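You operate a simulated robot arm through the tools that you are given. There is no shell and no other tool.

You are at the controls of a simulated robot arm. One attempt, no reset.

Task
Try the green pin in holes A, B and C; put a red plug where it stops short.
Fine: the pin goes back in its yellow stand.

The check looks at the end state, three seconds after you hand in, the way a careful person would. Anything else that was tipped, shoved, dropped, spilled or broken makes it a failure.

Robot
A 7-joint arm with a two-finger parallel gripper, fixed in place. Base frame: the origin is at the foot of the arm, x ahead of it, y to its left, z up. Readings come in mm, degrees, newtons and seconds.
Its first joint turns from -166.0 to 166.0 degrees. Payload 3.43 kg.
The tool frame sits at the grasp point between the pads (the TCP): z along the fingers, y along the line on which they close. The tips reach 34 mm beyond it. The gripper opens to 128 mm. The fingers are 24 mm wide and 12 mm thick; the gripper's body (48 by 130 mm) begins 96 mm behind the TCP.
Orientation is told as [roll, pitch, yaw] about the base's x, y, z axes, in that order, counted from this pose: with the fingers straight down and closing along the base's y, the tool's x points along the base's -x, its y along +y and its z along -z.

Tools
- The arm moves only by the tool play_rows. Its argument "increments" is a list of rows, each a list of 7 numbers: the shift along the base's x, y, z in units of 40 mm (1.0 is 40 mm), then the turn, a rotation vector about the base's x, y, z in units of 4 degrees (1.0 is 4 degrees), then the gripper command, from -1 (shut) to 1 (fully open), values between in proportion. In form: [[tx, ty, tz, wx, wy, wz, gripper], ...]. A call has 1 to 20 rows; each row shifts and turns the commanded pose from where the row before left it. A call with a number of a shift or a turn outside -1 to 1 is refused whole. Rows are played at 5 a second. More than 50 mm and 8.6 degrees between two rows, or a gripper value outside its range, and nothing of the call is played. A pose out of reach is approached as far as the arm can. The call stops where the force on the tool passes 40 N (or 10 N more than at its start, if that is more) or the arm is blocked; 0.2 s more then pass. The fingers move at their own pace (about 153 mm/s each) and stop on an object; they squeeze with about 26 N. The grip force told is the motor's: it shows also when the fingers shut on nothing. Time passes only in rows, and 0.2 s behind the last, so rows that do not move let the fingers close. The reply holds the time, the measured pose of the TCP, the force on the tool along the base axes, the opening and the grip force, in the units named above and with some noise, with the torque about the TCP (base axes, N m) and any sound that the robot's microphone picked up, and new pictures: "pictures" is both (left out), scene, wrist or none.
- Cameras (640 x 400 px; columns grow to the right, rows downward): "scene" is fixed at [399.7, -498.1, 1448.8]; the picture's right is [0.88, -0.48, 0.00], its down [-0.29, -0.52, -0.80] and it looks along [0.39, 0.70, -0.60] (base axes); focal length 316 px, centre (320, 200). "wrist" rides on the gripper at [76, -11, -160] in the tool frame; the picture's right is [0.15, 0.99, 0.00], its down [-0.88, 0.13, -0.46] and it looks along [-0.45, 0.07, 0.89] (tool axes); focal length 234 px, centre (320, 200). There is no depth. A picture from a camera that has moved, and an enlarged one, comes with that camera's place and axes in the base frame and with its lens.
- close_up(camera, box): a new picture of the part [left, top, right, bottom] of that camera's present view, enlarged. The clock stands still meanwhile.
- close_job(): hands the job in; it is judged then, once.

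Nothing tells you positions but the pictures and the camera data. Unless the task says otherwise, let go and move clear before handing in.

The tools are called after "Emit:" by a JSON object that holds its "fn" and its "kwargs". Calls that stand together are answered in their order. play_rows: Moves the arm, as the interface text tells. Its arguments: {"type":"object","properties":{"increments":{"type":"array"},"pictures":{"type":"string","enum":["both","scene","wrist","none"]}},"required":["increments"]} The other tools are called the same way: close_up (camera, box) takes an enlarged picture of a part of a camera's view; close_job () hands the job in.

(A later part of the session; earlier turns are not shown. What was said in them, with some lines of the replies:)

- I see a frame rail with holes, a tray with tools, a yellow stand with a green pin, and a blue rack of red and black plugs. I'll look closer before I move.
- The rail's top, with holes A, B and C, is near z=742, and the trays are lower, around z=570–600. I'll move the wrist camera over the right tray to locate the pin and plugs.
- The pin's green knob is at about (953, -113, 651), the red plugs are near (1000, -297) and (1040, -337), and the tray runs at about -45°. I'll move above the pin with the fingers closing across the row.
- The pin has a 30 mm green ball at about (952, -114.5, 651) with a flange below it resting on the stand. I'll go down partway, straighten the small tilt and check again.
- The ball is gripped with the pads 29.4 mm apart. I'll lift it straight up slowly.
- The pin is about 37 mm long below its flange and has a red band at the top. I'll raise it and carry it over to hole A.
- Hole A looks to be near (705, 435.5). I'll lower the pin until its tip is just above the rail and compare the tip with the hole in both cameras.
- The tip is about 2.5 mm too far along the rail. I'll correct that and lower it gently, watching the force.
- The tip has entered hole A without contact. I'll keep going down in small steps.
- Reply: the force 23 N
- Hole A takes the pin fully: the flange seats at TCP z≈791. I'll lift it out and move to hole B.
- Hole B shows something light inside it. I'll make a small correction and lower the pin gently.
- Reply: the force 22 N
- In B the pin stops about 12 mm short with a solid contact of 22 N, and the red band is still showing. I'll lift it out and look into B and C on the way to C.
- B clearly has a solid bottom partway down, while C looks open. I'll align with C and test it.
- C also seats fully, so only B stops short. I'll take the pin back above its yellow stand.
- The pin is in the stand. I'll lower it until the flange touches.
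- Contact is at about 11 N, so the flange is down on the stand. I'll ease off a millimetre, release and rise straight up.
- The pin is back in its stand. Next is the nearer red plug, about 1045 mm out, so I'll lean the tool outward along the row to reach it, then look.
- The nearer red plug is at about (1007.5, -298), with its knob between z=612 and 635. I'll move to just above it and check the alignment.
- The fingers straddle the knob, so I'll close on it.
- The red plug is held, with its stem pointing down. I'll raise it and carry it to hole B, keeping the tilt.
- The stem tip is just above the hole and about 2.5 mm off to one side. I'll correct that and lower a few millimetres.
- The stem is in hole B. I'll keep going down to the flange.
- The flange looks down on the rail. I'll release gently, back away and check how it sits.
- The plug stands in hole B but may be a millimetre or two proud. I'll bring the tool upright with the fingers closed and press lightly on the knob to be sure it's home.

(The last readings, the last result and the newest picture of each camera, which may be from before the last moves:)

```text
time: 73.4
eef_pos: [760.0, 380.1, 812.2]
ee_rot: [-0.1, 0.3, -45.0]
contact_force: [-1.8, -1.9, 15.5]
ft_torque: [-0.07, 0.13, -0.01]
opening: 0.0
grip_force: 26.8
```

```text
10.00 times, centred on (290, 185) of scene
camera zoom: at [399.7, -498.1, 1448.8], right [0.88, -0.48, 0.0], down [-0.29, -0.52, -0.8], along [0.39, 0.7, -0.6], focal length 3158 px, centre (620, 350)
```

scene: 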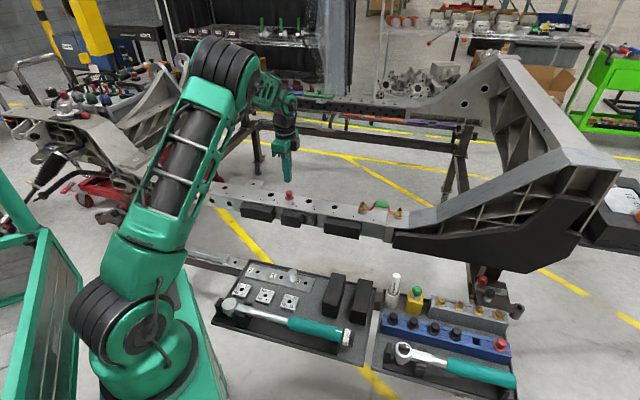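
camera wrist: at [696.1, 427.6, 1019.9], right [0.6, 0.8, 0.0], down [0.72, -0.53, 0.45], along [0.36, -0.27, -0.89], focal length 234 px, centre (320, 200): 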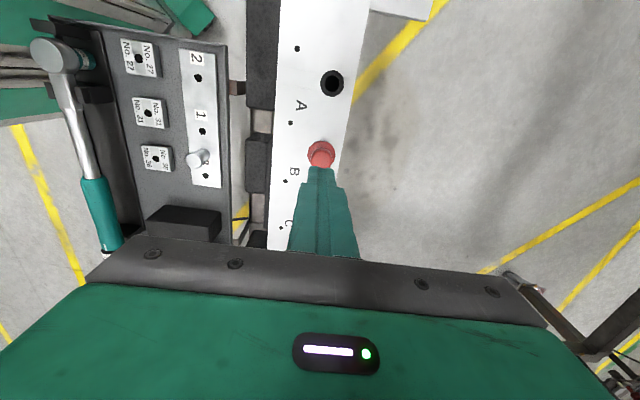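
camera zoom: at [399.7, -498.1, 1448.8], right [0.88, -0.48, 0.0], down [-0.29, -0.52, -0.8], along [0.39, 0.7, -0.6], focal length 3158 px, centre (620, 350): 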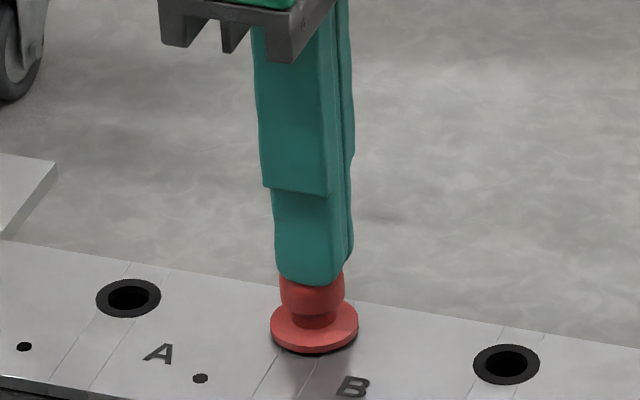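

Emit:
{"fn": "play_rows", "kwargs": {"increments": [[0, 0, -0.03, 0, 0, 0, -1], [0, 0, -0.02, 0, 0, 0, -1], [0, 0, 0, 0, 0, 0, -1]], "pictures": "none"}}

Emit:
{"fn": "close_up", "kwargs": {"camera": "scene", "box": [280, 185, 300, 205]}}

Emit:
{"fn": "close_up", "kwargs": {"camera": "wrist", "box": [290, 110, 350, 170]}}

```text
time: 74.3
eef_pos: [750.2, 380.8, 820.0]
ee_rot: [0.5, -0.3, -45.0]
contact_force: [0.5, -0.1, -1.4]
ft_torque: [0.02, 0.1, -0.01]
opening: 0.0
grip_force: 25.6
stopped in row 3: the force on the tool passed its limit at 41 N (the readings are from after the stop); the commanded pose is now the measured one
```

```text
16.00 times, centred on (290, 195) of scene
camera zoom: at [399.7, -498.1, 1448.8], right [0.88, -0.48, 0.0], down [-0.29, -0.52, -0.8], along [0.39, 0.7, -0.6], focal length 5052 px, centre (800, 280)
```

zoom: 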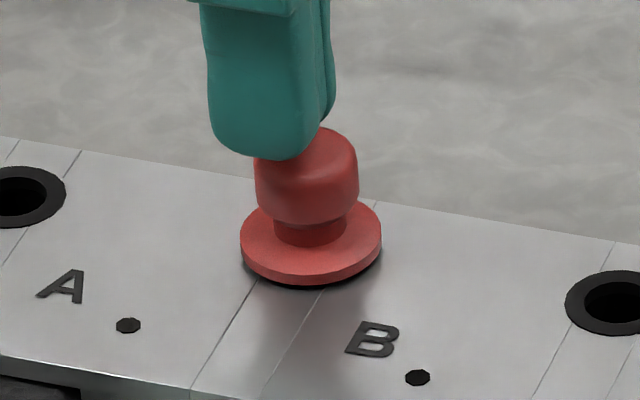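

```text
6.67 times, centred on (320, 140) of wrist
camera zoom: at [686.9, 426.1, 979.7], right [0.6, 0.8, 0.01], down [0.71, -0.53, 0.46], along [0.37, -0.27, -0.89], focal length 1561 px, centre (320, 600)
```

zoom: 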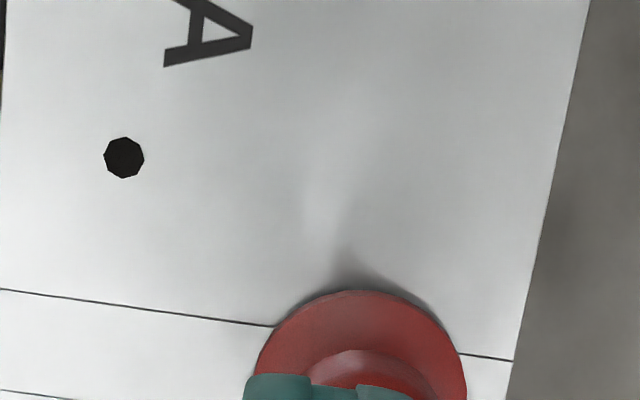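

Pressing at 40 N didn't move the plug, so it's seated. I'll lift clear and check everything once more.

Emit:
{"fn": "play_rows", "kwargs": {"increments": [[0, 0, 0.5, 0, 0, 0, -1], [0, 0, 1, 0, 0, 0, -1], [0, 0, 1, 0, 0, 0, -1], [0, 0, 1, 0, 0, 0, -1], [-0.7, -0.5, 0.5, 0, 0, 0, -0.5], [-0.7, -0.5, 0.5, 0, 0, 0, 0], [-0.7, -0.5, 0.5, 0, 0, 0, 0], [0, 0, 0, 0, 0, 0, 0], [0, 0, 0, 0, 0, 0, 0]]}}

Emit:
{"fn": "close_up", "kwargs": {"camera": "scene", "box": [240, 160, 340, 225]}}

Emit:
{"fn": "close_up", "kwargs": {"camera": "scene", "box": [360, 260, 530, 366]}}

Emit:
{"fn": "close_up", "kwargs": {"camera": "wrist", "box": [220, 60, 420, 220]}}

```text
time: 76.3
eef_pos: [668.0, 322.6, 1020.0]
ee_rot: [0.4, -0.3, -45.0]
contact_force: [-0.8, 0.5, 0.6]
ft_torque: [-0.06, 0.0, 0.02]
opening: 64.0
grip_force: 0.0
camera wrist: at [604.4, 367.0, 1179.2], right [0.6, 0.8, 0.01], down [0.71, -0.53, 0.46], along [0.37, -0.27, -0.89], focal length 234 px, centre (320, 200)
```

scene: 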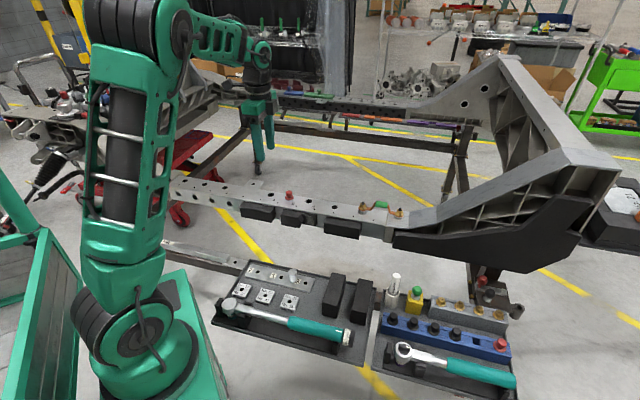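
wrist: 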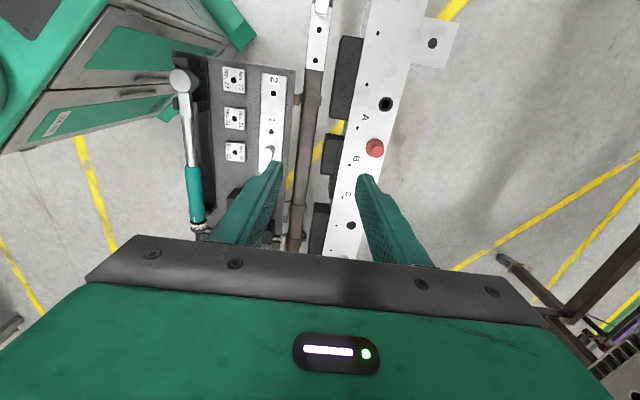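

```text
6.15 times, centred on (290, 192) of scene
camera zoom: at [399.7, -498.1, 1448.8], right [0.88, -0.48, 0.0], down [-0.29, -0.52, -0.8], along [0.39, 0.7, -0.6], focal length 1943 px, centre (505, 246)
```

zoom: 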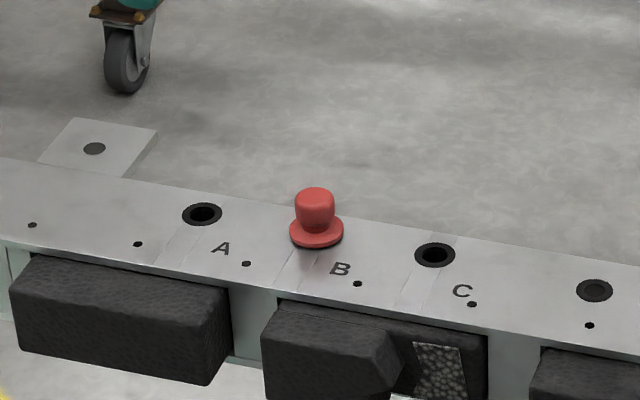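

```text
3.76 times, centred on (445, 313) of scene
camera zoom: at [399.7, -498.1, 1448.8], right [0.88, -0.48, 0.0], down [-0.29, -0.52, -0.8], along [0.39, 0.7, -0.6], focal length 1189 px, centre (-151, -225)
```

zoom: 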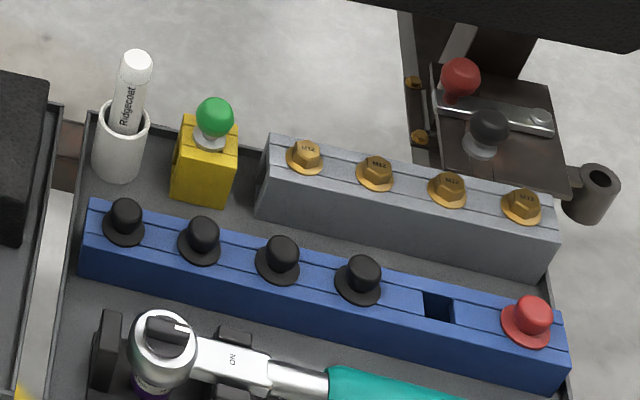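

```text
2.50 times, centred on (320, 140) of wrist
camera zoom: at [604.4, 367.0, 1179.2], right [0.6, 0.8, 0.01], down [0.71, -0.53, 0.46], along [0.37, -0.27, -0.89], focal length 585 px, centre (320, 350)
```

zoom: 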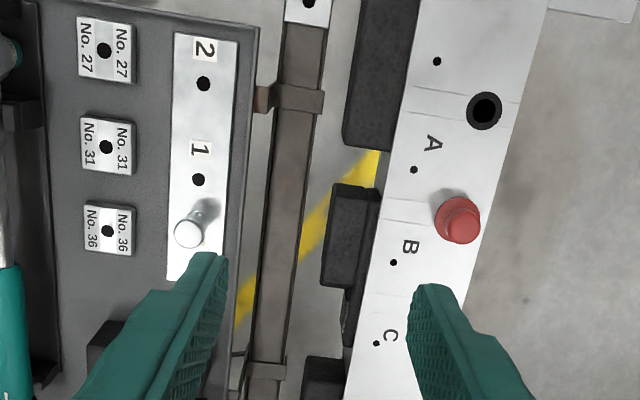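

The red plug stands upright in hole B and the green pin is back in its yellow stand. A and C are open, nothing else was disturbed and the gripper is clear, so I'm handing in.

Emit:
{"fn": "close_job", "kwargs": {}}

```text
The job is handed in.
```

I tried the green pin in all three holes and handed the job in. Only hole B stopped it short, so a red plug is now in B.

- **Hole A:** the pin went all the way in.
- **Hole B:** the pin stopped roughly 12–16 mm short against something solid, and the wrist camera shows a grey bottom inside.
- **Hole C:** the pin went all the way in.
- **Pin:** it is back in its yellow stand, sitting as it was at the start.
- **Red plug:** it stands upright in B with its flange perhaps 1–3 mm above the rail. I pressed on it until the arm's 40 N limit stopped the move and it went no deeper.

The final pictures show nothing else tipped or moved, and the gripper is open and clear of everything. The hand-in gave no verdict, so I don't know whether it passed the check.
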